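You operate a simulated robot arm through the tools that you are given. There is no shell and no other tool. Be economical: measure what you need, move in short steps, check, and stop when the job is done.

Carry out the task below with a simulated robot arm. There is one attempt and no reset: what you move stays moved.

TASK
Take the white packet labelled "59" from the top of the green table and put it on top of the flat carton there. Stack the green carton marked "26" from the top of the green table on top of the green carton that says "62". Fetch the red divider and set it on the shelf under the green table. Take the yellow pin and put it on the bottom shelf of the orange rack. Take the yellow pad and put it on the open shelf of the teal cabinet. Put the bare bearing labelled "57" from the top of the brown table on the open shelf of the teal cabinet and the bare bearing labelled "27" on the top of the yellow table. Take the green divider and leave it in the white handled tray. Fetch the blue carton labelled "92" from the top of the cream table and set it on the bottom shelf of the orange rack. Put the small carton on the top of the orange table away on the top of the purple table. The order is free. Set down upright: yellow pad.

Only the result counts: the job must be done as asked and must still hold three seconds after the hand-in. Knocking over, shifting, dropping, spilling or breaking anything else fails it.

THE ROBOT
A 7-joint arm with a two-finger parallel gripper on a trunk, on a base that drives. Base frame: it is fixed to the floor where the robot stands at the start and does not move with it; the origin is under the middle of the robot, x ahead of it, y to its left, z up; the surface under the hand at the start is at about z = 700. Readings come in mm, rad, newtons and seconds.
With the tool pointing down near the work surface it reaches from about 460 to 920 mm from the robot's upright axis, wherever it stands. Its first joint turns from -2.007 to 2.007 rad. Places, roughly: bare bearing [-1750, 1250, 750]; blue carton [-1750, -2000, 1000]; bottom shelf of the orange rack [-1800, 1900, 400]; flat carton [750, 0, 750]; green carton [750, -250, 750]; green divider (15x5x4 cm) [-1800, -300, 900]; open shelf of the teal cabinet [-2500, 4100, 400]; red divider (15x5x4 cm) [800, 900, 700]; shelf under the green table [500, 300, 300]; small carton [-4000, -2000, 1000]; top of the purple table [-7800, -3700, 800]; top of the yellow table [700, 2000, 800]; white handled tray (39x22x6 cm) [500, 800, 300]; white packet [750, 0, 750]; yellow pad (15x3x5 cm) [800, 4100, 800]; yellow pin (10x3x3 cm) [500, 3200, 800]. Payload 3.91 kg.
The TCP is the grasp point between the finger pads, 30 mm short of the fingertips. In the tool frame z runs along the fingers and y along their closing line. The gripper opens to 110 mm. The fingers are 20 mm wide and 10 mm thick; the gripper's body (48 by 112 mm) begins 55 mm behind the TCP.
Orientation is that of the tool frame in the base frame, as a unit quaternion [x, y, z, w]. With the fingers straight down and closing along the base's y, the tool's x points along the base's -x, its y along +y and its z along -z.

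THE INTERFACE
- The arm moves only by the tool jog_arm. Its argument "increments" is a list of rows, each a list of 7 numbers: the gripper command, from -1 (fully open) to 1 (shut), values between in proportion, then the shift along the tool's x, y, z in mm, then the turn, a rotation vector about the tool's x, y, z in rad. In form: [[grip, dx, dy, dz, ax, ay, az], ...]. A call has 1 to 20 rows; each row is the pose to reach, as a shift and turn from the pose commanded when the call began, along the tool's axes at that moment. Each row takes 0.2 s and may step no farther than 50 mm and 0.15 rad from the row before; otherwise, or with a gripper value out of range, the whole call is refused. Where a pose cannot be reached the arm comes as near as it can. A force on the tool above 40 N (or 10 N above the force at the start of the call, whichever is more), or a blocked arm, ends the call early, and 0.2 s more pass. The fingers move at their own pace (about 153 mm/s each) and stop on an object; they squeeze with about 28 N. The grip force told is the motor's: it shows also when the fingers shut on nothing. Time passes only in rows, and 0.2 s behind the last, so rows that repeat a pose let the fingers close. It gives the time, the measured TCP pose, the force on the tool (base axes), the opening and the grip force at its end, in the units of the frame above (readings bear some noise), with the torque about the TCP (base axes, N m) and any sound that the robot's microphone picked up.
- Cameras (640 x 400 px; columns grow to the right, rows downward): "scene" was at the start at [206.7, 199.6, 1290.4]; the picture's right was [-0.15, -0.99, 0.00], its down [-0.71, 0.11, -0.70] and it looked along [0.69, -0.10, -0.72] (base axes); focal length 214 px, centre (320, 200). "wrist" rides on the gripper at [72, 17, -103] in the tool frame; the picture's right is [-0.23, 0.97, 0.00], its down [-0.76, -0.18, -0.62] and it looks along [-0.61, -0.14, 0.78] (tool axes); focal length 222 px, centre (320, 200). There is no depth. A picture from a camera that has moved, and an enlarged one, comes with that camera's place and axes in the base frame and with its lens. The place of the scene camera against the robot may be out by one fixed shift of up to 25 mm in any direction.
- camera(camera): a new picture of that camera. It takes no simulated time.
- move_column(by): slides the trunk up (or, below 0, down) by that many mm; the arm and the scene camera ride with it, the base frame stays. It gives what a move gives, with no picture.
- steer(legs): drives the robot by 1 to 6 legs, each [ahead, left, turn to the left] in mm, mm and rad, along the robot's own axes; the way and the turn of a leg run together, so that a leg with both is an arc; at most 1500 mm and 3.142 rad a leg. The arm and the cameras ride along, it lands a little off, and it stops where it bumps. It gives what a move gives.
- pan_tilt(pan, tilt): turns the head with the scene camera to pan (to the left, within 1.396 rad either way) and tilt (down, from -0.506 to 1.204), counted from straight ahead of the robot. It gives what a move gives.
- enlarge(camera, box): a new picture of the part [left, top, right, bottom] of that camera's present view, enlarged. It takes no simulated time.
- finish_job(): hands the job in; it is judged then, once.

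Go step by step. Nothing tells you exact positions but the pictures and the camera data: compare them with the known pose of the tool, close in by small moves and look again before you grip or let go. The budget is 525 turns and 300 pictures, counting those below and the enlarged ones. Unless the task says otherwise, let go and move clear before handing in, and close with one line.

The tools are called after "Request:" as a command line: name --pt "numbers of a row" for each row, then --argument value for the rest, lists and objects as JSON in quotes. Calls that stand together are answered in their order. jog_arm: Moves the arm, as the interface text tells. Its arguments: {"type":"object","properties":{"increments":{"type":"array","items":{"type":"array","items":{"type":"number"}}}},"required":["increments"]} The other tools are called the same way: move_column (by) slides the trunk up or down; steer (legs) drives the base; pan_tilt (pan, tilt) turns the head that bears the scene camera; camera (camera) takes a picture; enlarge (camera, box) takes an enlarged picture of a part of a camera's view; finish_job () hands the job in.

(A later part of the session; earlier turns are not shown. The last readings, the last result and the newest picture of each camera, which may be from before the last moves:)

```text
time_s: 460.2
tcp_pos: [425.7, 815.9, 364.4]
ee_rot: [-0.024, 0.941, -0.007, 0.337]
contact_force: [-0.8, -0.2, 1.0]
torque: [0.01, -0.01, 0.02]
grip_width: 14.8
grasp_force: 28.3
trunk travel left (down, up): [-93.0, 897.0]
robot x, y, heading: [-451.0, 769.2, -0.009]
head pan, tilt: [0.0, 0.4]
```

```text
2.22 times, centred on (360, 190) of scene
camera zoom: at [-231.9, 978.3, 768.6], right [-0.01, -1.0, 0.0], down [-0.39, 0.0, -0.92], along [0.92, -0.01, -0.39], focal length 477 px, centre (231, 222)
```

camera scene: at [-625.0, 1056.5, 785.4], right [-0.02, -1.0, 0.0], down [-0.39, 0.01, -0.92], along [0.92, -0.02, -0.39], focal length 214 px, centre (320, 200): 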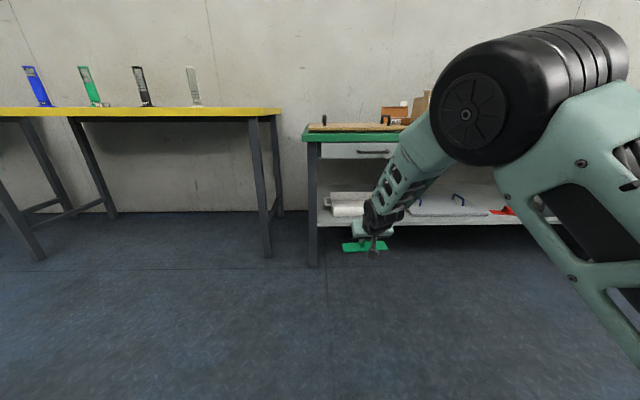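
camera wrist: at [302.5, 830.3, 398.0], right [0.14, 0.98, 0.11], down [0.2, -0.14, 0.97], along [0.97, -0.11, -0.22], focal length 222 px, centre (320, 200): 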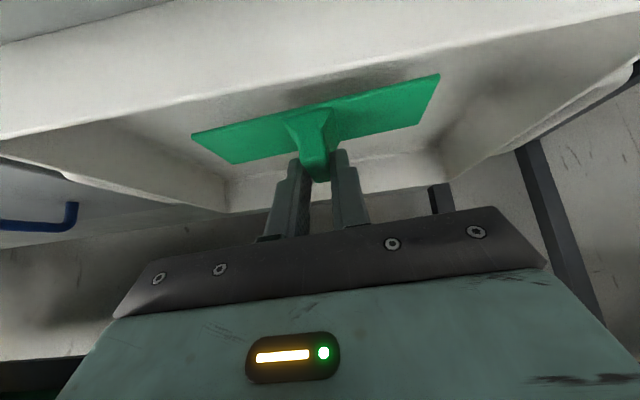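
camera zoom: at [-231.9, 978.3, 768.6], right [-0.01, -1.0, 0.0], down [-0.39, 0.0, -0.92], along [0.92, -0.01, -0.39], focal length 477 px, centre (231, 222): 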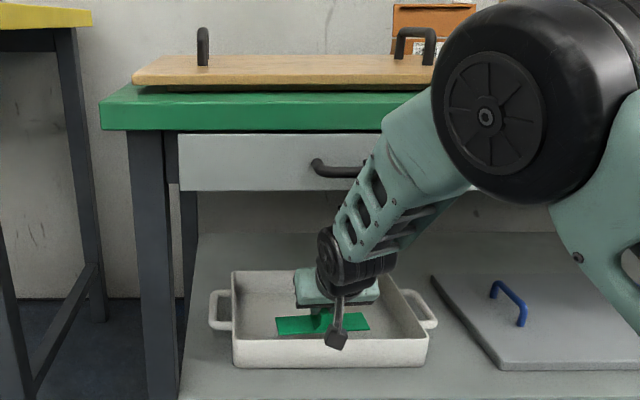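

Request:
jog_arm --pt "1 2.6 0 3.1 0 0 0" --pt "1 5.1 0 6.2 0 0 0" --pt "1 7.7 0 9.2 0 0 0" --pt "1 10.2 0 12.3 0 0 0" --pt "1 12.8 0 15.4 0 0 0"

Request:
jog_arm --pt "1 1.9 0 2.3 0 0 0" --pt "1 3.8 0 4.6 0 0 0" --pt "1 5.8 0 6.9 0 0 0"

Request:
camera --camera "wrist"

```text
time_s: 461.4
tcp_pos: [425.6, 815.6, 342.2]
ee_rot: [-0.024, 0.941, -0.007, 0.337]
contact_force: [-0.3, 0.4, 0.3]
torque: [-0.01, -0.02, 0.0]
grip_width: 14.9
grasp_force: 27.9
trunk travel left (down, up): [-93.0, 897.0]
robot x, y, heading: [-454.6, 772.0, -0.013]
head pan, tilt: [0.0, 0.4]
```

```text
time_s: 462.2
tcp_pos: [426.8, 816.7, 335.5]
ee_rot: [-0.024, 0.941, -0.008, 0.337]
contact_force: [-0.4, -0.5, 3.4]
torque: [0.22, 0.01, 0.05]
grip_width: 14.9
grasp_force: 27.9
trunk travel left (down, up): [-93.0, 897.0]
robot x, y, heading: [-452.2, 772.7, -0.011]
head pan, tilt: [0.0, 0.4]
```

```text
134 pictures are left
camera wrist: at [303.9, 829.6, 368.3], right [0.14, 0.98, 0.12], down [0.2, -0.14, 0.97], along [0.97, -0.11, -0.21], focal length 222 px, centre (320, 200)
```

wrist: 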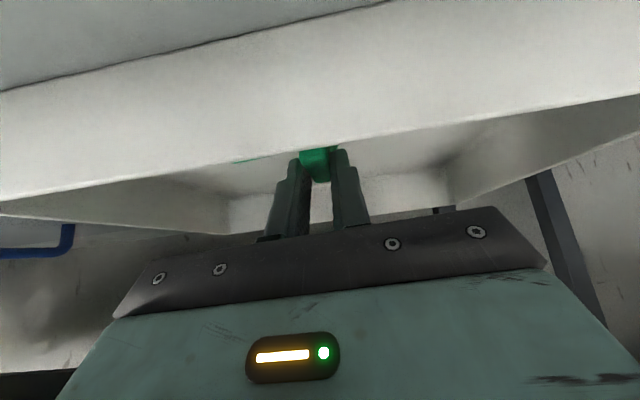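

Request:
jog_arm --pt "1 0.7 0 0.8 0 0 0" --pt "1 1.3 0 1.5 0 0 0"

Request:
jog_arm --pt "0.8 0 0 0 0 0 0" --pt "0.5 0 0 0 0 0 0" --pt "0 0 0 0 0 0 0" --pt "0 -7 0 -8 0 0 0"

Request:
enlarge --camera "scene" --box '[300, 180, 460, 280]'

```text
time_s: 462.8
tcp_pos: [427.1, 815.2, 333.0]
ee_rot: [-0.024, 0.941, -0.007, 0.338]
contact_force: [-0.3, -2.7, 7.4]
torque: [0.24, 0.04, -0.01]
grip_width: 14.9
grasp_force: 27.9
trunk travel left (down, up): [-93.0, 897.0]
robot x, y, heading: [-454.1, 770.4, -0.014]
head pan, tilt: [0.0, 0.4]
```

```text
time_s: 463.8
tcp_pos: [426.5, 816.8, 342.7]
ee_rot: [-0.023, 0.941, -0.008, 0.337]
contact_force: [0.5, -0.8, 1.2]
torque: [0.0, -0.02, -0.03]
grip_width: 54.9
grasp_force: 0.1
trunk travel left (down, up): [-93.0, 897.0]
robot x, y, heading: [-453.4, 769.1, -0.009]
head pan, tilt: [0.0, 0.4]
```

```text
4.00 times, centred on (380, 230) of scene
camera zoom: at [-231.3, 978.3, 768.4], right [-0.01, -1.0, 0.0], down [-0.39, 0.0, -0.92], along [0.92, -0.01, -0.39], focal length 858 px, centre (80, 80)
```

zoom: 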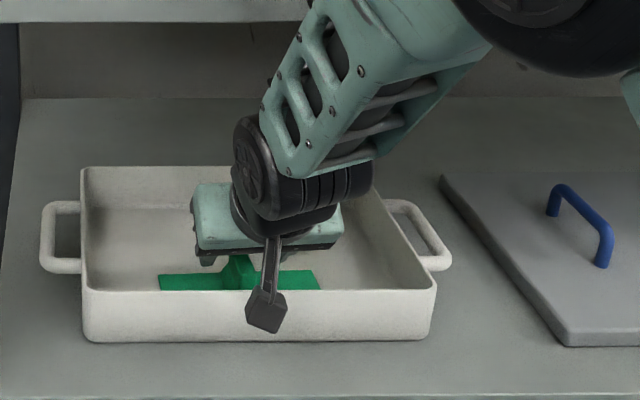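

Request:
jog_arm --pt "0 -10 0 -12 0 0 0" --pt "0 -19 0 -23 0 0 0" --pt "0 -14 0 -38 0 0 0" --pt "0 -8 0 -52 0 0 0"

Request:
steer --legs '[[-400, 0, 0]]'

Request:
enlarge --camera "scene" --box '[260, 120, 500, 270]'

```text
time_s: 464.8
tcp_pos: [401.7, 818.7, 390.6]
ee_rot: [-0.024, 0.941, -0.007, 0.338]
contact_force: [0.3, 0.2, -0.3]
torque: [0.03, -0.03, 0.0]
grip_width: 55.1
grasp_force: 0.0
trunk travel left (down, up): [-93.0, 897.0]
robot x, y, heading: [-450.7, 770.2, -0.014]
head pan, tilt: [0.0, 0.4]
```

```text
time_s: 467.3
tcp_pos: [-8.0, 826.9, 388.8]
ee_rot: [-0.026, 0.941, -0.006, 0.337]
contact_force: [-0.5, -0.1, -0.2]
torque: [-0.03, -0.02, 0.0]
grip_width: 55.0
grasp_force: 0.2
trunk travel left (down, up): [-93.0, 897.0]
robot x, y, heading: [-861.4, 768.7, -0.007]
head pan, tilt: [0.0, 0.4]
```

```text
2.67 times, centred on (380, 195) of scene
camera zoom: at [-640.2, 983.2, 768.4], right [-0.01, -1.0, 0.0], down [-0.39, 0.0, -0.92], along [0.92, -0.01, -0.39], focal length 572 px, centre (160, 213)
```

zoom: 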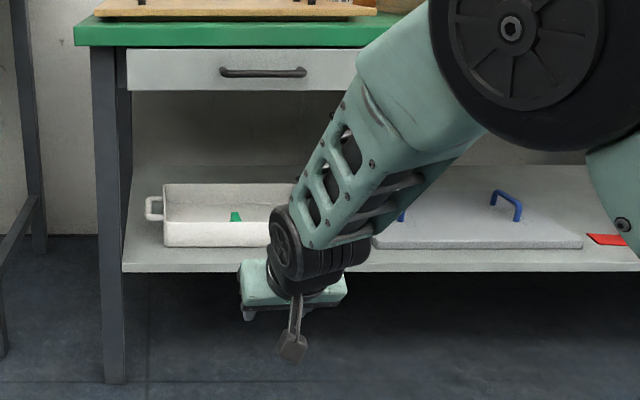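

Green divider is in the tray. Next the blue carton 92 on the cream table: raise, turn and look that way.

Request:
move_column --by 400

Request:
move_column --by 200

Request:
steer --legs '[[0, 0, -1.56]]'

Request:
pan_tilt --pan -0.3 --tilt 0.4

Request:
camera --camera "scene"

```text
time_s: 471.1
tcp_pos: [-9.1, 826.1, 788.3]
ee_rot: [-0.027, 0.941, -0.006, 0.336]
contact_force: [0.6, 0.6, 0.1]
torque: [-0.01, 0.02, 0.03]
grip_width: 55.0
grasp_force: 0.1
trunk travel left (down, up): [-493.0, 497.0]
robot x, y, heading: [-859.5, 771.4, -0.009]
head pan, tilt: [0.0, 0.4]
```

```text
time_s: 473.3
tcp_pos: [-7.9, 827.2, 988.4]
ee_rot: [-0.026, 0.941, -0.006, 0.337]
contact_force: [0.2, 0.6, 0.1]
torque: [-0.02, 0.0, 0.02]
grip_width: 55.1
grasp_force: 0.0
trunk travel left (down, up): [-693.0, 297.0]
robot x, y, heading: [-859.6, 773.7, -0.005]
head pan, tilt: [0.0, 0.4]
```

```text
time_s: 477.4
tcp_pos: [-765.6, -74.9, 988.4]
ee_rot: [0.63, 0.7, -0.237, 0.24]
contact_force: [0.3, -0.1, -0.6]
torque: [0.02, 0.0, -0.01]
grip_width: 55.0
grasp_force: 0.0
trunk travel left (down, up): [-693.0, 297.0]
robot x, y, heading: [-862.7, 771.5, -1.527]
head pan, tilt: [0.0, 0.4]
```

```text
time_s: 478.2
tcp_pos: [-764.8, -76.2, 988.7]
ee_rot: [0.63, 0.7, -0.236, 0.239]
contact_force: [-0.4, 0.3, -0.9]
torque: [0.03, -0.01, 0.02]
grip_width: 54.9
grasp_force: 0.1
trunk travel left (down, up): [-693.0, 297.0]
robot x, y, heading: [-864.5, 772.9, -1.529]
head pan, tilt: [-0.3, 0.4]
```

```text
131 pictures are left
camera scene: at [-688.5, 557.1, 1368.4], right [-0.97, 0.25, 0.0], down [0.1, 0.38, -0.92], along [-0.23, -0.89, -0.39], focal length 214 px, centre (320, 200)
```

scene: 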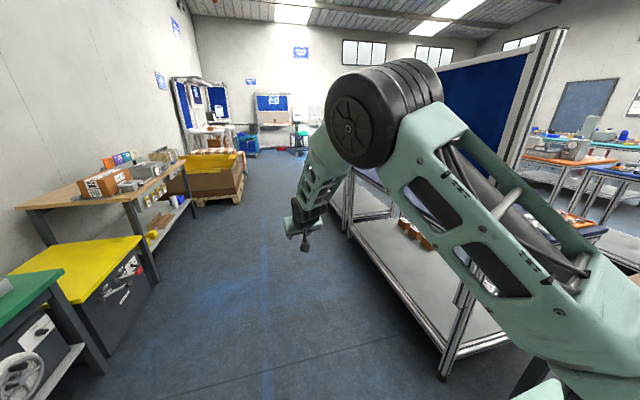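

Request:
move_column --by 200

Request:
steer --legs '[[1350, 60, -0.04], [1250, 0, 0]]'

Request:
pan_tilt --pan -1.2 --tilt 0.5

Request:
camera --camera "scene"

```text
time_s: 480.4
tcp_pos: [-766.1, -77.8, 1188.7]
ee_rot: [0.63, 0.699, -0.238, 0.239]
contact_force: [0.2, 0.3, -0.2]
torque: [0.0, -0.02, -0.04]
grip_width: 54.8
grasp_force: 0.2
trunk travel left (down, up): [-893.0, 97.0]
robot x, y, heading: [-862.7, 770.5, -1.527]
head pan, tilt: [-0.3, 0.4]
```

```text
time_s: 492.9
tcp_pos: [-727.0, -2650.3, 1187.1]
ee_rot: [0.64, 0.691, -0.24, 0.235]
contact_force: [-0.8, 0.3, -0.6]
torque: [-0.02, -0.02, 0.01]
grip_width: 55.3
grasp_force: 0.1
trunk travel left (down, up): [-893.0, 97.0]
robot x, y, heading: [-798.6, -1797.2, -1.556]
head pan, tilt: [-0.3, 0.4]
```

```text
time_s: 494.1
tcp_pos: [-727.7, -2652.5, 1188.8]
ee_rot: [0.64, 0.691, -0.24, 0.236]
contact_force: [-1.5, 0.4, -0.5]
torque: [0.02, 0.02, -0.02]
grip_width: 54.9
grasp_force: 0.1
trunk travel left (down, up): [-893.0, 97.0]
robot x, y, heading: [-795.3, -1803.2, -1.554]
head pan, tilt: [-1.201, 0.499]
```

```text
130 pictures are left
camera scene: at [-689.6, -1966.0, 1559.3], right [-0.38, 0.93, 0.0], down [0.44, 0.18, -0.88], along [-0.81, -0.33, -0.48], focal length 214 px, centre (320, 200)
```

scene: 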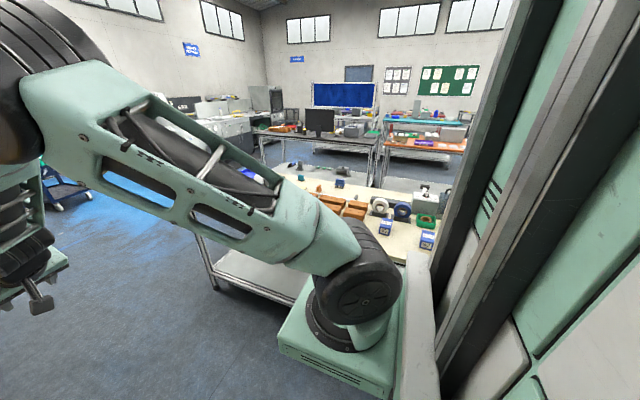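

Request:
steer --legs '[[0, 200, 0], [0, 0, -1.587]]'

Request:
pan_tilt --pan 0 --tilt 0.65

Request:
camera --camera "scene"

Request:
camera --camera "wrist"

```text
time_s: 499.6
tcp_pos: [-1446.7, -1848.3, 1187.5]
ee_rot: [0.941, 0.027, -0.336, -0.006]
contact_force: [-0.2, 0.6, -0.7]
torque: [-0.02, 0.0, 0.03]
grip_width: 55.0
grasp_force: 0.1
trunk travel left (down, up): [-893.0, 97.0]
robot x, y, heading: [-594.5, -1798.6, 3.13]
head pan, tilt: [-1.201, 0.499]
```

```text
time_s: 501.0
tcp_pos: [-1446.3, -1849.5, 1188.1]
ee_rot: [0.941, 0.026, -0.337, -0.006]
contact_force: [-0.3, 0.5, -1.0]
torque: [0.03, 0.03, -0.02]
grip_width: 54.8
grasp_force: 0.1
trunk travel left (down, up): [-893.0, 97.0]
robot x, y, heading: [-594.2, -1799.5, 3.129]
head pan, tilt: [0.0, 0.649]
```

```text
129 pictures are left
camera scene: at [-838.9, -1993.3, 1545.9], right [0.01, 1.0, 0.0], down [0.6, 0.0, -0.8], along [-0.8, 0.01, -0.6], focal length 214 px, centre (320, 200)
```

scene: 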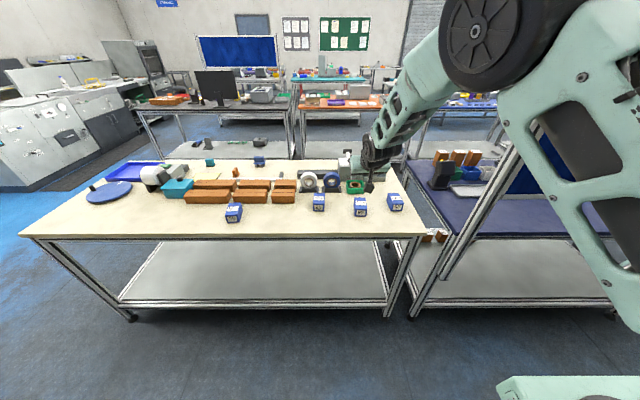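

```text
128 pictures are left
camera wrist: at [-1324.8, -1861.0, 1221.8], right [-0.13, -0.98, 0.11], down [-0.2, 0.14, 0.97], along [-0.97, 0.1, -0.22], focal length 222 px, centre (320, 200)
```

wrist: 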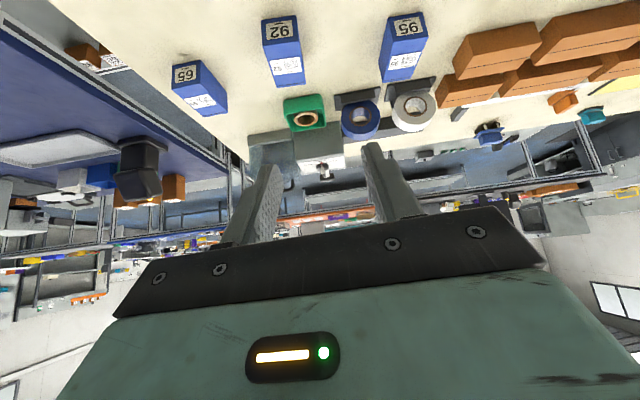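

Request:
enlarge --camera "scene" --box '[200, 140, 420, 240]'

Request:
enlarge --camera "wrist" --box '[160, 0, 440, 140]'

```text
2.91 times, centred on (310, 190) of scene
camera zoom: at [-838.9, -1993.3, 1545.9], right [0.01, 1.0, 0.0], down [0.6, 0.0, -0.8], along [-0.8, 0.01, -0.6], focal length 624 px, centre (349, 229)
```

zoom: 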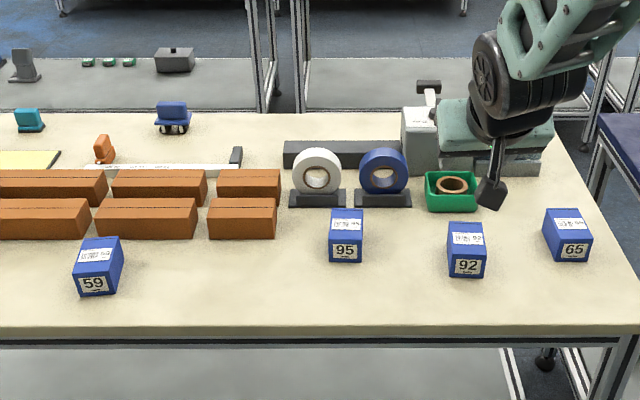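

```text
2.29 times, centred on (300, 70) of wrist
camera zoom: at [-1324.8, -1861.0, 1221.8], right [-0.13, -0.98, 0.11], down [-0.2, 0.14, 0.97], along [-0.97, 0.1, -0.22], focal length 508 px, centre (366, 497)
```

zoom: 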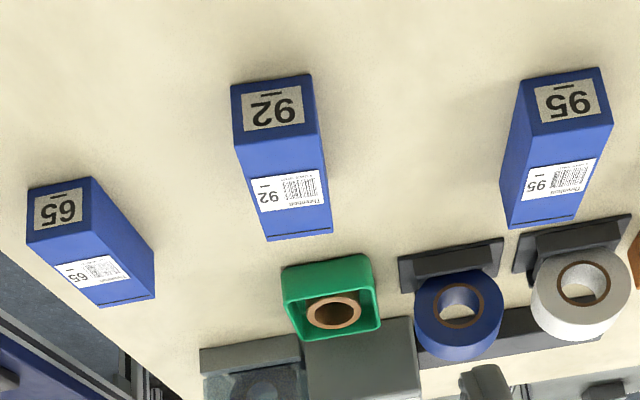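

Request:
move_column --by -100

Request:
enlarge --camera "wrist" --box '[160, 0, 440, 140]'

```text
time_s: 502.3
tcp_pos: [-1445.4, -1849.1, 1089.2]
ee_rot: [0.941, 0.027, -0.337, -0.007]
contact_force: [0.4, -0.7, 0.1]
torque: [-0.02, -0.02, 0.0]
grip_width: 54.9
grasp_force: 0.1
trunk travel left (down, up): [-793.0, 197.0]
robot x, y, heading: [-592.8, -1792.7, 3.131]
head pan, tilt: [0.0, 0.649]
```

```text
2.29 times, centred on (300, 70) of wrist
camera zoom: at [-1324.8, -1861.0, 1121.9], right [-0.13, -0.98, 0.11], down [-0.2, 0.14, 0.97], along [-0.97, 0.1, -0.22], focal length 508 px, centre (366, 497)
```

zoom: 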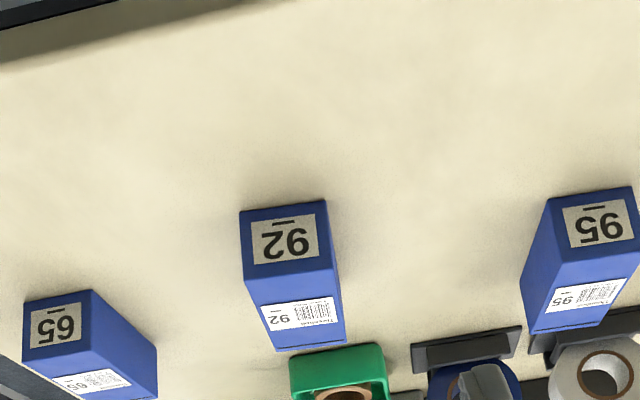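

Request:
jog_arm --pt "-1 -4 -14 40 0.03 0 0.04" --pt "-1 -8 -28 80 0.06 0 0.08" --pt "-1 -12 -42 120 0.095 0 0.116" --pt "-1 -16 -55 160 0.095 0 0.116" --pt "-1 -16 -55 165 0.095 0 0.116"

Request:
camera --camera "wrist"

Request:
enlarge --camera "scene" --box '[280, 160, 420, 240]'

```text
time_s: 503.5
tcp_pos: [-1564.8, -1796.6, 973.1]
ee_rot: [0.94, -0.044, -0.337, -0.032]
contact_force: [0.0, 0.2, -0.2]
torque: [-0.03, -0.03, 0.02]
grip_width: 110.0
grasp_force: 0.0
trunk travel left (down, up): [-793.0, 197.0]
robot x, y, heading: [-591.8, -1798.2, 3.133]
head pan, tilt: [0.0, 0.649]
```

```text
124 pictures are left
camera wrist: at [-1446.7, -1826.6, 1006.1], right [-0.28, -0.95, 0.12], down [-0.17, 0.17, 0.97], along [-0.95, 0.25, -0.21], focal length 222 px, centre (320, 200)
```

wrist: 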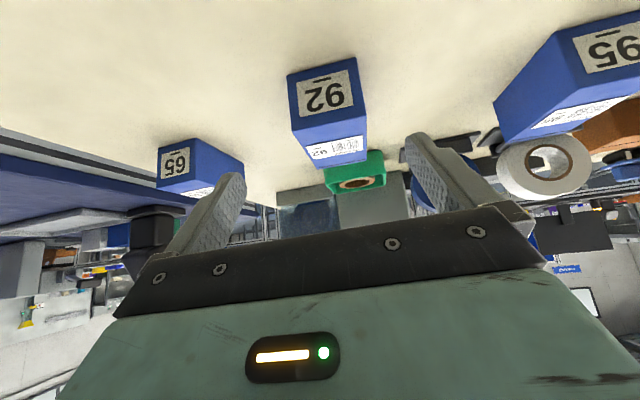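

```text
4.57 times, centred on (350, 200) of scene
camera zoom: at [-838.8, -1993.4, 1445.9], right [0.01, 1.0, 0.0], down [0.6, 0.0, -0.8], along [-0.8, 0.01, -0.6], focal length 980 px, centre (183, 200)
```

zoom: 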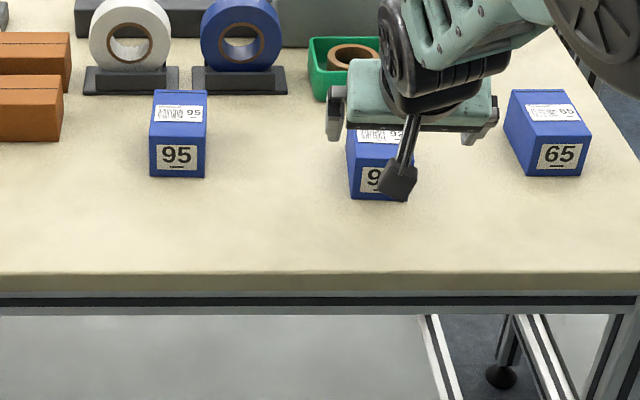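

Request:
jog_arm --pt "-1 0 3 45 0 0 0" --pt "-1 1 6 75 0 0 0" --pt "-1 1 6 75 0 0 0"

Request:
camera --camera "wrist"

```text
time_s: 504.3
tcp_pos: [-1612.9, -1796.1, 914.5]
ee_rot: [0.94, -0.044, -0.338, -0.031]
contact_force: [0.7, -0.3, 0.1]
torque: [0.0, 0.01, 0.01]
grip_width: 110.0
grasp_force: 0.1
trunk travel left (down, up): [-793.0, 197.0]
robot x, y, heading: [-595.0, -1797.3, 3.137]
head pan, tilt: [0.0, 0.649]
```

```text
122 pictures are left
camera wrist: at [-1493.7, -1825.7, 947.1], right [-0.28, -0.95, 0.12], down [-0.17, 0.17, 0.97], along [-0.95, 0.25, -0.21], focal length 222 px, centre (320, 200)
```

wrist: 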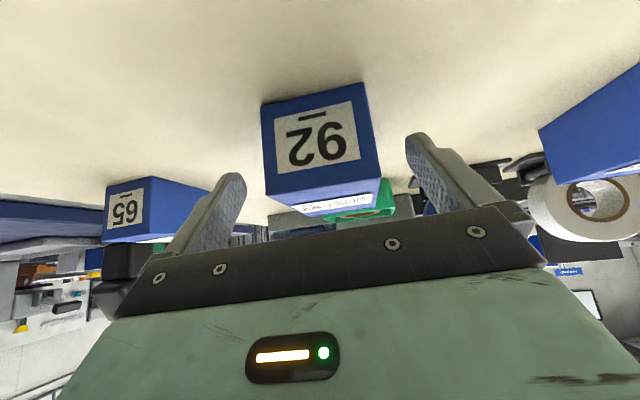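

Request:
jog_arm --pt "-1 -5 0 12 0 0 0" --pt "-1 -11 1 24 0 0 0" --pt "-1 -11 1 24 0 0 0"

Request:
camera --camera "wrist"

```text
time_s: 505.1
tcp_pos: [-1634.9, -1792.9, 901.8]
ee_rot: [0.94, -0.044, -0.338, -0.032]
contact_force: [0.1, -1.0, 0.2]
torque: [-0.01, 0.01, 0.03]
grip_width: 109.9
grasp_force: 0.0
trunk travel left (down, up): [-793.0, 197.0]
robot x, y, heading: [-593.3, -1796.4, 3.133]
head pan, tilt: [0.0, 0.649]
```

```text
121 pictures are left
camera wrist: at [-1516.8, -1823.0, 934.8], right [-0.28, -0.95, 0.12], down [-0.17, 0.17, 0.97], along [-0.94, 0.25, -0.21], focal length 222 px, centre (320, 200)
```

wrist: 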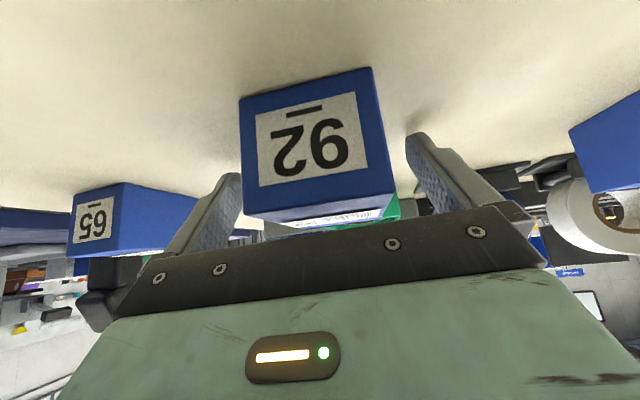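

Request:
jog_arm --pt "-1 0 0 -2 0 0 0" --pt "0 0 0 -2 0 0 0" --pt "0.6 0 0 -2 0 0 0" --pt "1 0 0 -2 0 0 0" --pt "1 0 0 -2 0 0 0" --pt "1 0 0 -2 0 0 0"

Request:
camera --camera "wrist"

```text
time_s: 506.5
tcp_pos: [-1635.4, -1794.8, 903.9]
ee_rot: [0.94, -0.044, -0.337, -0.032]
contact_force: [-1.4, -1.9, 1.9]
torque: [-0.21, -0.01, -0.09]
grip_width: 56.0
grasp_force: 28.2
trunk travel left (down, up): [-793.0, 197.0]
robot x, y, heading: [-590.5, -1799.1, 3.133]
head pan, tilt: [0.0, 0.649]
```

```text
120 pictures are left
camera wrist: at [-1516.4, -1824.2, 936.9], right [-0.28, -0.95, 0.12], down [-0.17, 0.17, 0.97], along [-0.95, 0.25, -0.21], focal length 222 px, centre (320, 200)
```

wrist: 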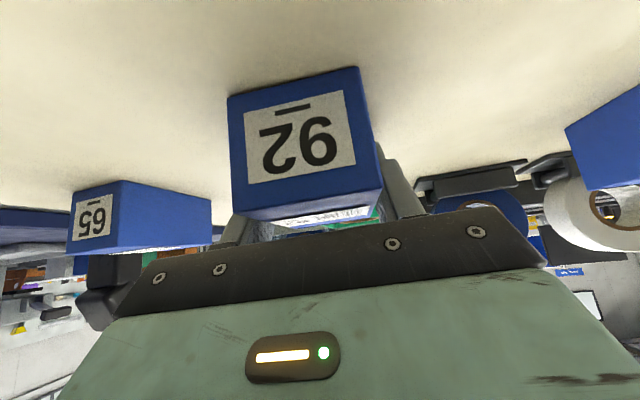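

Request:
jog_arm --pt "1 -10 0 -12 0 0 0" --pt "1 -32 0 -38 0 0 0" --pt "1 -60 0 -72 0 0 0" --pt "1 -88 0 -106 0 0 0" --pt "1 -115 0 -140 0 0 0" --pt "1 -115 0 -140 0 0 0"

Request:
camera --camera "wrist"

Request:
enlarge --camera "scene" --box '[300, 100, 440, 220]'

```text
time_s: 507.9
tcp_pos: [-1648.9, -1802.7, 1086.4]
ee_rot: [0.94, -0.044, -0.338, -0.031]
contact_force: [-0.2, 1.0, -2.7]
torque: [0.02, 0.0, 0.02]
grip_width: 55.8
grasp_force: 27.5
out of reach, approached as far as the arm can: row 2, 3, 4, 5, 6
trunk travel left (down, up): [-793.0, 197.0]
robot x, y, heading: [-594.6, -1795.0, 3.134]
head pan, tilt: [0.0, 0.649]
```

```text
119 pictures are left
camera wrist: at [-1529.2, -1833.6, 1119.1], right [-0.28, -0.95, 0.12], down [-0.17, 0.17, 0.97], along [-0.94, 0.25, -0.21], focal length 222 px, centre (320, 200)
```

wrist: 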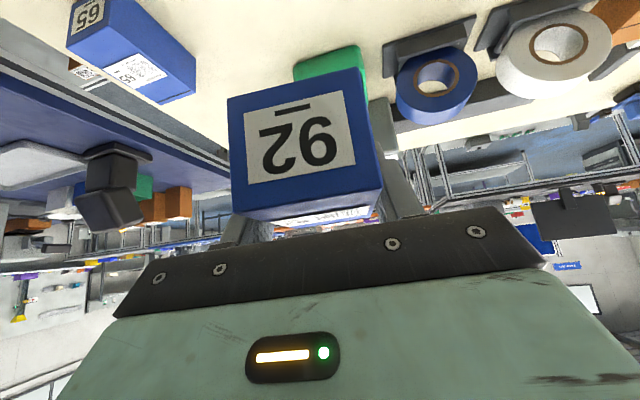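

```text
3.33 times, centred on (370, 160) of scene
camera zoom: at [-839.0, -1993.4, 1445.9], right [0.01, 1.0, 0.0], down [0.6, 0.0, -0.8], along [-0.8, 0.01, -0.6], focal length 715 px, centre (153, 333)
```

zoom: 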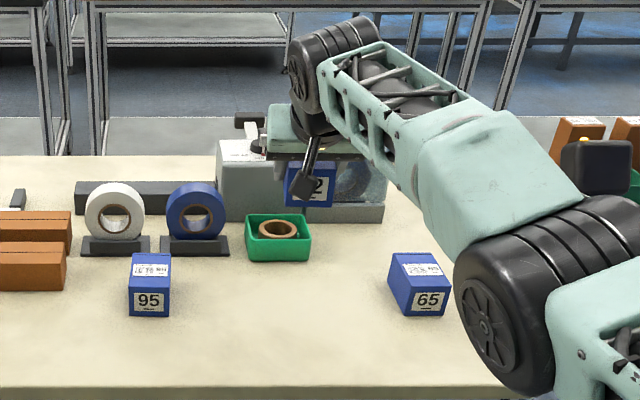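

Request:
jog_arm --pt "1 33 0 -27 0 0 0" --pt "1 66 0 -54 0 0 0" --pt "1 99 0 -81 0 0 0" --pt "1 132 0 -109 0 0 0" --pt "1 165 0 -136 0 0 0" --pt "1 198 0 -163 0 0 0" --pt "1 232 0 -191 0 0 0" --pt "1 260 0 -215 0 0 0" --pt "1 260 0 -215 0 0 0"

Request:
steer --legs '[[0, 0, -1.57]]'

Request:
camera --camera "wrist"

```text
time_s: 509.9
tcp_pos: [-1601.3, -1947.4, 1103.5]
ee_rot: [0.94, -0.044, -0.337, -0.031]
contact_force: [-0.1, 0.2, -2.4]
torque: [0.0, 0.04, -0.02]
grip_width: 55.9
grasp_force: 28.1
out of reach, approached as far as the arm can: row 1, 2, 3, 4, 5, 6, 7, 8, 9
trunk travel left (down, up): [-793.0, 197.0]
robot x, y, heading: [-594.3, -1793.5, 3.132]
head pan, tilt: [0.0, 0.649]
```

```text
time_s: 512.1
tcp_pos: [-1537.7, -1413.2, 1105.2]
ee_rot: [0.893, -0.292, -0.324, -0.107]
contact_force: [-0.3, -2.3, -1.8]
torque: [0.14, -0.06, -0.04]
grip_width: 55.4
grasp_force: 27.5
trunk travel left (down, up): [-793.0, 197.0]
robot x, y, heading: [-593.8, -1794.5, 2.575]
head pan, tilt: [0.0, 0.649]
stopped in leg 1: the force on the tool passed its limit at 128 N (the readings are from after the stop); the commanded pose is now the measured one
```

```text
117 pictures are left
camera wrist: at [-1448.1, -1498.2, 1137.8], right [-0.71, -0.68, 0.15], down [-0.04, 0.25, 0.97], along [-0.7, 0.68, -0.21], focal length 222 px, centre (320, 200)
```

wrist: 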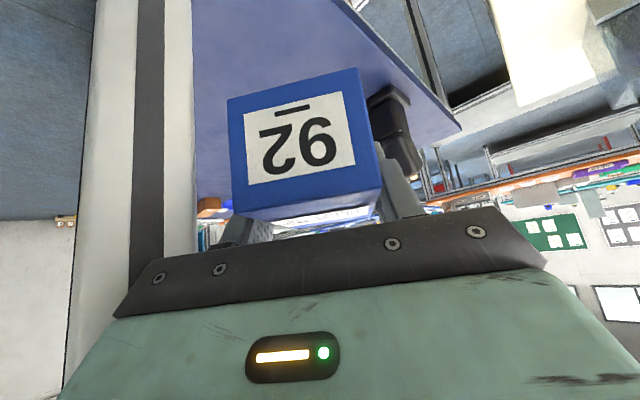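

The hand bumped the bench post because the arm had not retracted. I turn back and straighten the arm out first.

Request:
steer --legs '[[0, 0, 0.45]]'

Request:
camera --camera "scene"

Request:
camera --camera "wrist"

```text
time_s: 513.8
tcp_pos: [-1609.4, -1855.8, 1105.6]
ee_rot: [0.936, -0.087, -0.339, -0.032]
contact_force: [0.1, -0.8, -3.3]
torque: [-0.01, 0.0, -0.02]
grip_width: 55.8
grasp_force: 27.9
trunk travel left (down, up): [-793.0, 197.0]
robot x, y, heading: [-592.1, -1797.3, 3.017]
head pan, tilt: [0.0, 0.649]
```

```text
116 pictures are left
camera scene: at [-860.7, -1966.0, 1445.9], right [0.12, 0.99, 0.0], down [0.6, -0.07, -0.8], along [-0.79, 0.1, -0.6], focal length 214 px, centre (320, 200)
```

scene: 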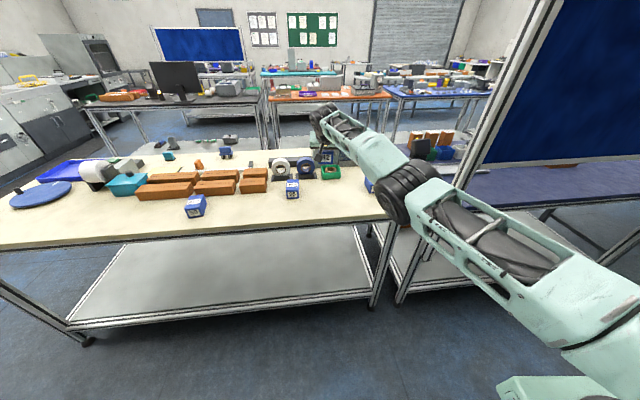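

```text
115 pictures are left
camera wrist: at [-1493.2, -1894.2, 1137.9], right [-0.35, -0.93, 0.15], down [-0.15, 0.21, 0.97], along [-0.92, 0.32, -0.21], focal length 222 px, centre (320, 200)
```

wrist: 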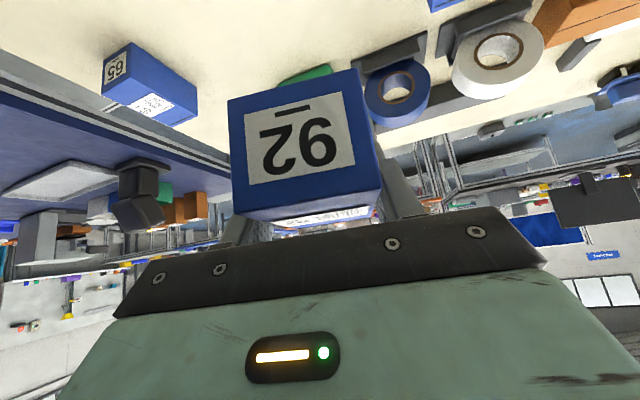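

Request:
jog_arm --pt "1 23 -5 -19 0 0 0" --pt "1 46 -11 -38 0 0 0" --pt "1 69 -16 -56 0 0 0" --pt "1 91 -22 -75 0 0 0"

```text
time_s: 514.8
tcp_pos: [-1595.5, -1892.1, 1114.6]
ee_rot: [0.936, -0.086, -0.339, -0.031]
contact_force: [-0.2, 0.0, -3.7]
torque: [0.0, 0.03, -0.01]
grip_width: 55.8
grasp_force: 28.4
out of reach, approached as far as the arm can: row 1, 2, 3, 4
trunk travel left (down, up): [-793.0, 197.0]
robot x, y, heading: [-592.4, -1797.3, 3.023]
head pan, tilt: [0.0, 0.649]
```

Request:
jog_arm --pt "1 19 0 23 0 0 0" --pt "1 38 0 46 0 0 0" --pt "1 57 0 69 0 0 0" --pt "1 76 0 70 0 0 0" --pt "1 100 -5 50 0 0 0" --pt "1 123 -10 31 0 0 0"

```text
time_s: 516.2
tcp_pos: [-1521.2, -1901.7, 1013.0]
ee_rot: [0.936, -0.088, -0.34, -0.032]
contact_force: [-0.8, 1.2, -2.9]
torque: [-0.01, 0.0, -0.01]
grip_width: 55.6
grasp_force: 28.4
trunk travel left (down, up): [-793.0, 197.0]
robot x, y, heading: [-592.2, -1800.2, 3.02]
head pan, tilt: [0.0, 0.649]
```

Request:
jog_arm --pt "1 32 0 -26 0 0 0" --pt "1 64 0 -53 0 0 0" --pt "1 97 0 -79 0 0 0" --pt "1 129 0 -106 0 0 0" --pt "1 161 0 -132 0 0 0" --pt "1 193 0 -159 0 0 0" --pt "1 193 0 -159 0 0 0"

Request:
move_column --by 100

Request:
camera --camera "scene"

```text
time_s: 517.8
tcp_pos: [-1279.1, -1946.5, 1008.6]
ee_rot: [0.936, -0.088, -0.34, -0.031]
contact_force: [0.1, -0.5, -2.0]
torque: [-0.01, -0.02, 0.03]
grip_width: 56.0
grasp_force: 28.1
trunk travel left (down, up): [-793.0, 197.0]
robot x, y, heading: [-594.8, -1793.2, 3.019]
head pan, tilt: [0.0, 0.649]
```

```text
time_s: 519.1
tcp_pos: [-1279.6, -1947.1, 1108.9]
ee_rot: [0.936, -0.087, -0.34, -0.031]
contact_force: [0.0, 1.0, -1.7]
torque: [0.0, 0.0, 0.03]
grip_width: 55.9
grasp_force: 28.3
trunk travel left (down, up): [-893.0, 97.0]
robot x, y, heading: [-593.8, -1796.3, 3.023]
head pan, tilt: [0.0, 0.649]
```

```text
114 pictures are left
camera scene: at [-860.7, -1966.1, 1545.9], right [0.12, 0.99, 0.0], down [0.6, -0.07, -0.8], along [-0.79, 0.1, -0.6], focal length 214 px, centre (320, 200)
```

scene: 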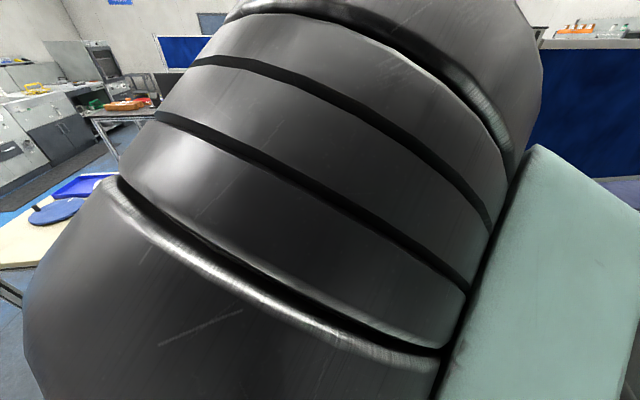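

Request:
steer --legs '[[0, 0, -1.45]]'

Request:
steer --legs '[[1500, 0, 0], [1500, 0, 0], [1450, 0, 0]]'

```text
time_s: 523.0
tcp_pos: [-833.8, -1137.2, 1108.8]
ee_rot: [-0.647, 0.682, 0.235, 0.247]
contact_force: [0.7, -0.2, -2.2]
torque: [-0.04, -0.02, 0.01]
grip_width: 55.7
grasp_force: 28.1
trunk travel left (down, up): [-893.0, 97.0]
robot x, y, heading: [-591.4, -1795.1, 1.585]
head pan, tilt: [0.0, 0.649]
```

```text
time_s: 544.0
tcp_pos: [-590.0, 3254.6, 1109.1]
ee_rot: [-0.612, 0.714, 0.222, 0.259]
contact_force: [-0.6, -0.2, -2.1]
torque: [0.01, -0.01, -0.02]
grip_width: 55.9
grasp_force: 27.9
trunk travel left (down, up): [-893.0, 97.0]
robot x, y, heading: [-420.9, 2572.6, 1.484]
head pan, tilt: [0.0, 0.649]
```

Request:
steer --legs '[[375, 700, 0.08], [0, 840, 0], [0, 0, 1.55], [0, 0, 1.57]]'

Request:
pan_tilt --pan -0.2 --tilt 0.7

Request:
camera --camera "scene"

Request:
camera --camera "wrist"

```text
time_s: 559.8
tcp_pos: [-1739.5, 2311.3, 1109.0]
ee_rot: [0.702, 0.626, -0.255, 0.227]
contact_force: [-0.7, 0.9, -2.2]
torque: [-0.02, 0.03, -0.01]
grip_width: 55.8
grasp_force: 28.6
trunk travel left (down, up): [-893.0, 97.0]
robot x, y, heading: [-1940.2, 2981.8, -1.621]
head pan, tilt: [0.0, 0.649]
```

```text
time_s: 560.6
tcp_pos: [-1739.6, 2310.5, 1107.6]
ee_rot: [0.702, 0.625, -0.255, 0.227]
contact_force: [-1.1, 0.7, -2.4]
torque: [0.0, 0.0, -0.02]
grip_width: 55.5
grasp_force: 27.5
trunk travel left (down, up): [-893.0, 97.0]
robot x, y, heading: [-1940.0, 2979.6, -1.618]
head pan, tilt: [-0.201, 0.7]
```

```text
113 pictures are left
camera scene: at [-1776.2, 2755.4, 1541.6], right [-0.97, 0.25, 0.0], down [0.16, 0.62, -0.77], along [-0.19, -0.74, -0.64], focal length 214 px, centre (320, 200)
```

scene: 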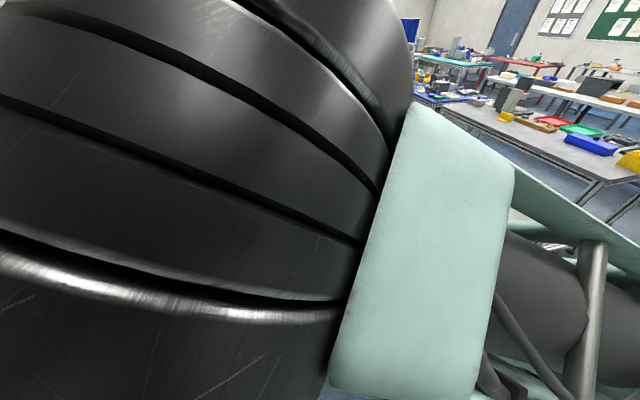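

```text
112 pictures are left
camera wrist: at [-1709.3, 2429.9, 1141.2], right [0.95, -0.28, 0.15], down [-0.2, -0.16, 0.97], along [-0.25, -0.94, -0.21], focal length 222 px, centre (320, 200)
```

wrist: 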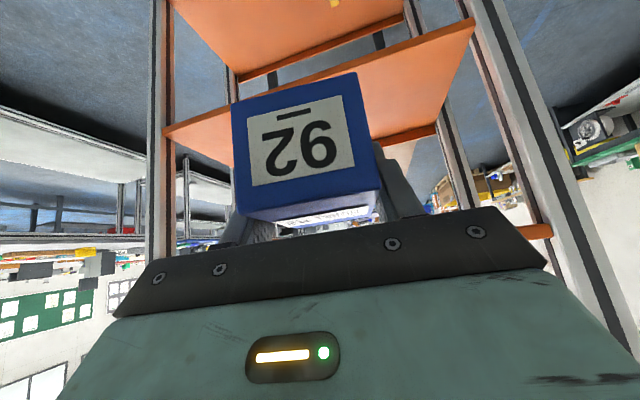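

Request:
steer --legs '[[-330, 0, 0.05]]'

Request:
jog_arm --pt "1 -13 -38 10 -0.037 0 -0.045" --pt "1 -26 -77 21 -0.074 0 -0.09" --pt "1 -38 -115 32 -0.074 0 -0.09" --pt "1 -51 -154 42 -0.074 0 -0.09" --pt "1 -64 -192 53 -0.074 0 -0.09" --pt "1 -64 -192 53 -0.074 0 -0.09"

Request:
camera --camera "scene"

```text
time_s: 562.8
tcp_pos: [-1700.0, 2655.2, 1107.7]
ee_rot: [0.688, 0.641, -0.25, 0.232]
contact_force: [-0.3, 0.2, -3.5]
torque: [0.01, 0.03, 0.03]
grip_width: 55.7
grasp_force: 27.9
trunk travel left (down, up): [-893.0, 97.0]
robot x, y, heading: [-1932.0, 3319.1, -1.577]
head pan, tilt: [-0.201, 0.7]
```

```text
time_s: 564.2
tcp_pos: [-1896.1, 2588.3, 1105.5]
ee_rot: [0.649, 0.68, -0.236, 0.247]
contact_force: [-0.1, 0.5, -2.6]
torque: [0.03, 0.01, 0.01]
grip_width: 55.5
grasp_force: 28.1
trunk travel left (down, up): [-893.0, 97.0]
robot x, y, heading: [-1929.2, 3320.8, -1.574]
head pan, tilt: [-0.201, 0.7]
```

```text
111 pictures are left
camera scene: at [-1757.1, 3100.1, 1541.6], right [-0.98, 0.2, 0.0], down [0.13, 0.63, -0.76], along [-0.16, -0.75, -0.64], focal length 214 px, centre (320, 200)
```

scene: 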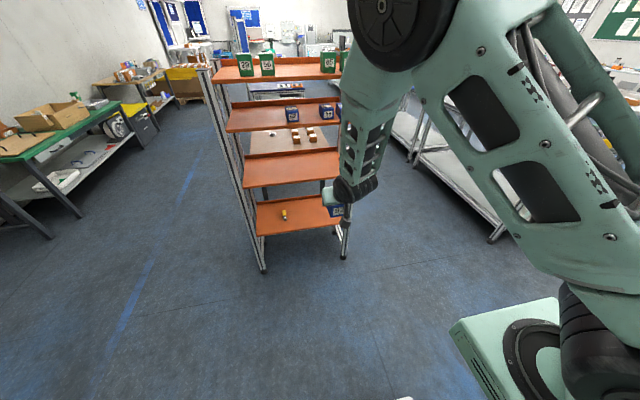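

Request:
move_column --by -400

Request:
move_column --by -180

Request:
steer --legs '[[420, -25, 0]]'

Request:
camera --camera "wrist"

Request:
camera --camera "scene"

```text
time_s: 568.0
tcp_pos: [-1895.4, 2589.8, 706.9]
ee_rot: [0.649, 0.681, -0.235, 0.247]
contact_force: [0.1, -0.6, -2.5]
torque: [-0.02, 0.01, 0.03]
grip_width: 55.8
grasp_force: 27.7
trunk travel left (down, up): [-493.0, 497.0]
robot x, y, heading: [-1926.8, 3317.6, -1.573]
head pan, tilt: [-0.201, 0.7]
```

```text
time_s: 570.0
tcp_pos: [-1898.5, 2588.4, 527.5]
ee_rot: [0.649, 0.68, -0.235, 0.247]
contact_force: [0.0, -0.3, -2.3]
torque: [0.0, 0.01, 0.04]
grip_width: 55.8
grasp_force: 27.7
trunk travel left (down, up): [-313.0, 677.0]
robot x, y, heading: [-1926.4, 3320.2, -1.579]
head pan, tilt: [-0.201, 0.7]
```

```text
time_s: 572.6
tcp_pos: [-1927.6, 2164.3, 526.8]
ee_rot: [0.65, 0.679, -0.236, 0.247]
contact_force: [-0.9, 0.1, -2.9]
torque: [0.0, 0.0, 0.01]
grip_width: 55.7
grasp_force: 28.0
trunk travel left (down, up): [-313.0, 677.0]
robot x, y, heading: [-1959.0, 2896.9, -1.579]
head pan, tilt: [-0.201, 0.7]
```

```text
110 pictures are left
camera wrist: at [-1916.3, 2287.3, 559.3], right [0.98, -0.13, 0.15], down [-0.17, -0.19, 0.97], along [-0.1, -0.97, -0.21], focal length 222 px, centre (320, 200)
```

wrist: 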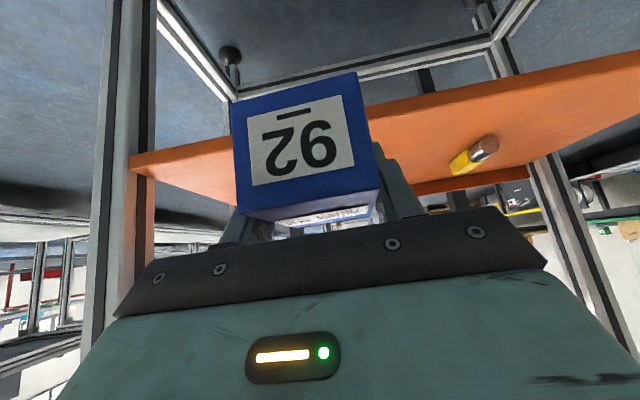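

```text
109 pictures are left
camera scene: at [-1785.3, 2674.7, 961.6], right [-0.98, 0.21, 0.0], down [0.13, 0.63, -0.76], along [-0.16, -0.75, -0.64], focal length 214 px, centre (320, 200)
```

scene: 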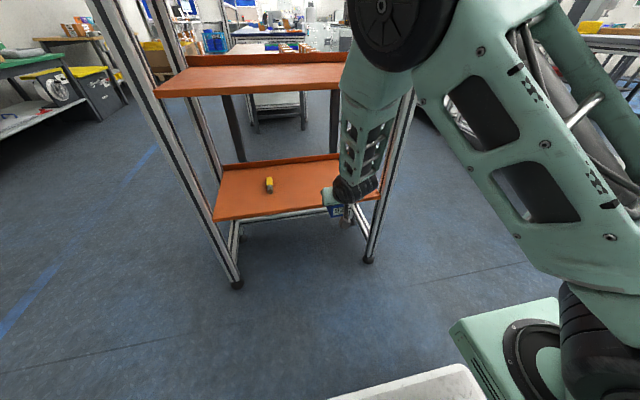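

Request:
steer --legs '[[120, 0, 0]]'

Request:
camera --camera "wrist"

Request:
camera --camera "scene"

```text
time_s: 573.9
tcp_pos: [-1931.5, 2045.0, 527.3]
ee_rot: [0.651, 0.678, -0.237, 0.246]
contact_force: [0.0, 0.3, -2.8]
torque: [-0.02, 0.02, -0.01]
grip_width: 55.9
grasp_force: 28.2
trunk travel left (down, up): [-313.0, 677.0]
robot x, y, heading: [-1958.5, 2772.6, -1.583]
head pan, tilt: [-0.201, 0.7]
```

```text
108 pictures are left
camera wrist: at [-1920.1, 2167.6, 559.3], right [0.98, -0.14, 0.15], down [-0.17, -0.19, 0.97], along [-0.1, -0.97, -0.21], focal length 222 px, centre (320, 200)
```

wrist: 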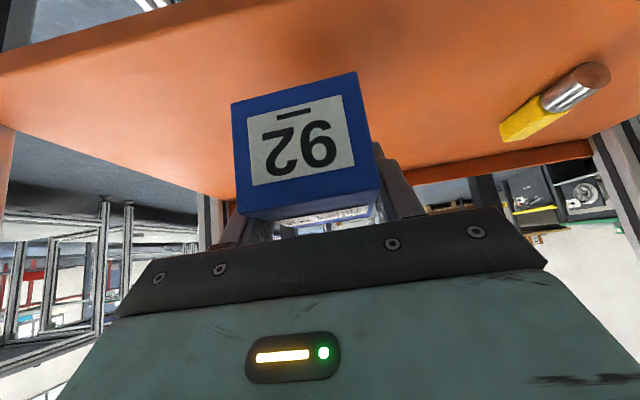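

```text
107 pictures are left
camera scene: at [-1787.5, 2554.4, 961.6], right [-0.98, 0.21, 0.0], down [0.14, 0.63, -0.76], along [-0.16, -0.75, -0.64], focal length 214 px, centre (320, 200)
```

scene: 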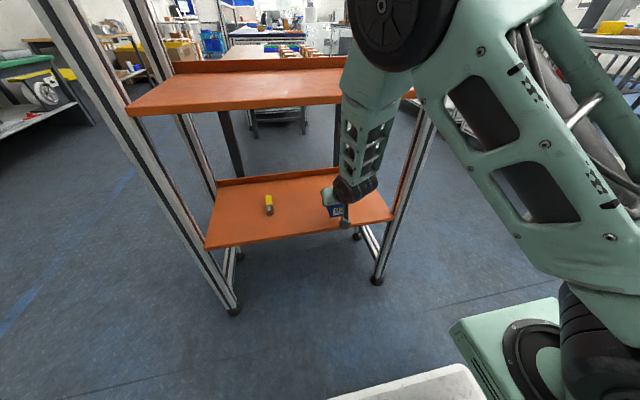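

Request:
steer --legs '[[48, 0, 0]]'

Request:
jog_arm --pt "1 5 0 6 0 0 0" --pt "1 10 0 12 0 0 0" --pt "1 15 0 18 0 0 0"

Request:
enlarge --camera "scene" --box '[180, 40, 440, 260]'

Request:
camera --camera "wrist"

```text
time_s: 574.8
tcp_pos: [-1932.6, 1996.3, 526.6]
ee_rot: [0.651, 0.678, -0.236, 0.246]
contact_force: [-0.1, 0.3, -1.7]
torque: [-0.02, 0.01, -0.03]
grip_width: 55.7
grasp_force: 28.2
trunk travel left (down, up): [-313.0, 677.0]
robot x, y, heading: [-1956.0, 2723.6, -1.581]
head pan, tilt: [-0.201, 0.7]
```

```text
time_s: 575.6
tcp_pos: [-1932.0, 1996.4, 503.4]
ee_rot: [0.652, 0.678, -0.236, 0.244]
contact_force: [-1.0, -0.8, -2.8]
torque: [0.01, 0.0, 0.0]
grip_width: 55.6
grasp_force: 27.7
trunk travel left (down, up): [-313.0, 677.0]
robot x, y, heading: [-1956.0, 2726.5, -1.583]
head pan, tilt: [-0.201, 0.7]
```

```text
1.82 times, centred on (310, 150) of scene
camera zoom: at [-1788.0, 2506.1, 961.6], right [-0.98, 0.21, 0.0], down [0.14, 0.63, -0.76], along [-0.16, -0.75, -0.64], focal length 390 px, centre (338, 291)
```

zoom: 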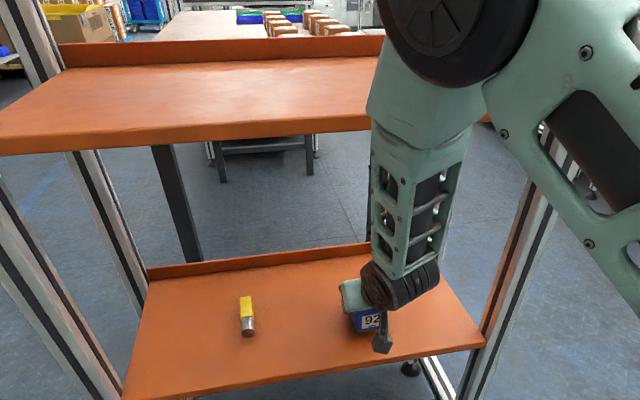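

```text
105 pictures are left
camera wrist: at [-1920.2, 2118.6, 535.6], right [0.98, -0.14, 0.14], down [-0.17, -0.19, 0.97], along [-0.1, -0.97, -0.21], focal length 222 px, centre (320, 200)
```

wrist: 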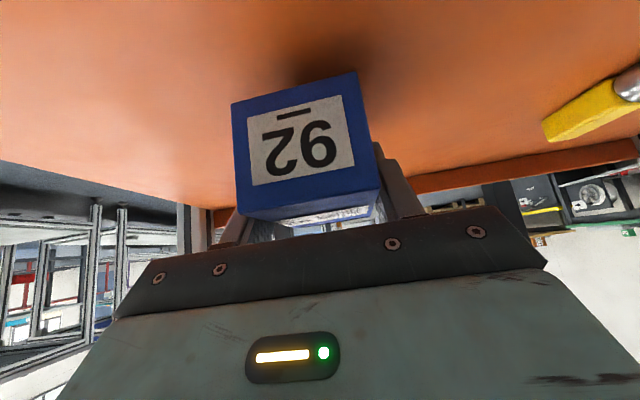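

Above the shelf; descend in small steps.

Request:
jog_arm --pt "1 1.9 0 2.3 0 0 0" --pt "1 3.8 0 4.6 0 0 0" --pt "1 5.1 0 6.2 0 0 0"

Request:
jog_arm --pt "1 1.3 0 1.5 0 0 0" --pt "1 2.6 0 3 0 0 0" --pt "1 3.8 0 4.6 0 0 0"

```text
time_s: 576.4
tcp_pos: [-1933.3, 1995.9, 494.6]
ee_rot: [0.651, 0.678, -0.236, 0.246]
contact_force: [0.3, -0.1, -2.0]
torque: [-0.02, -0.02, -0.01]
grip_width: 55.9
grasp_force: 28.1
trunk travel left (down, up): [-313.0, 677.0]
robot x, y, heading: [-1960.5, 2726.6, -1.583]
head pan, tilt: [-0.201, 0.7]
```

```text
time_s: 577.2
tcp_pos: [-1932.5, 1994.9, 489.1]
ee_rot: [0.652, 0.678, -0.237, 0.245]
contact_force: [-0.4, -0.2, -2.5]
torque: [-0.01, -0.03, -0.02]
grip_width: 55.8
grasp_force: 27.8
trunk travel left (down, up): [-313.0, 677.0]
robot x, y, heading: [-1957.3, 2726.6, -1.584]
head pan, tilt: [-0.201, 0.7]
```

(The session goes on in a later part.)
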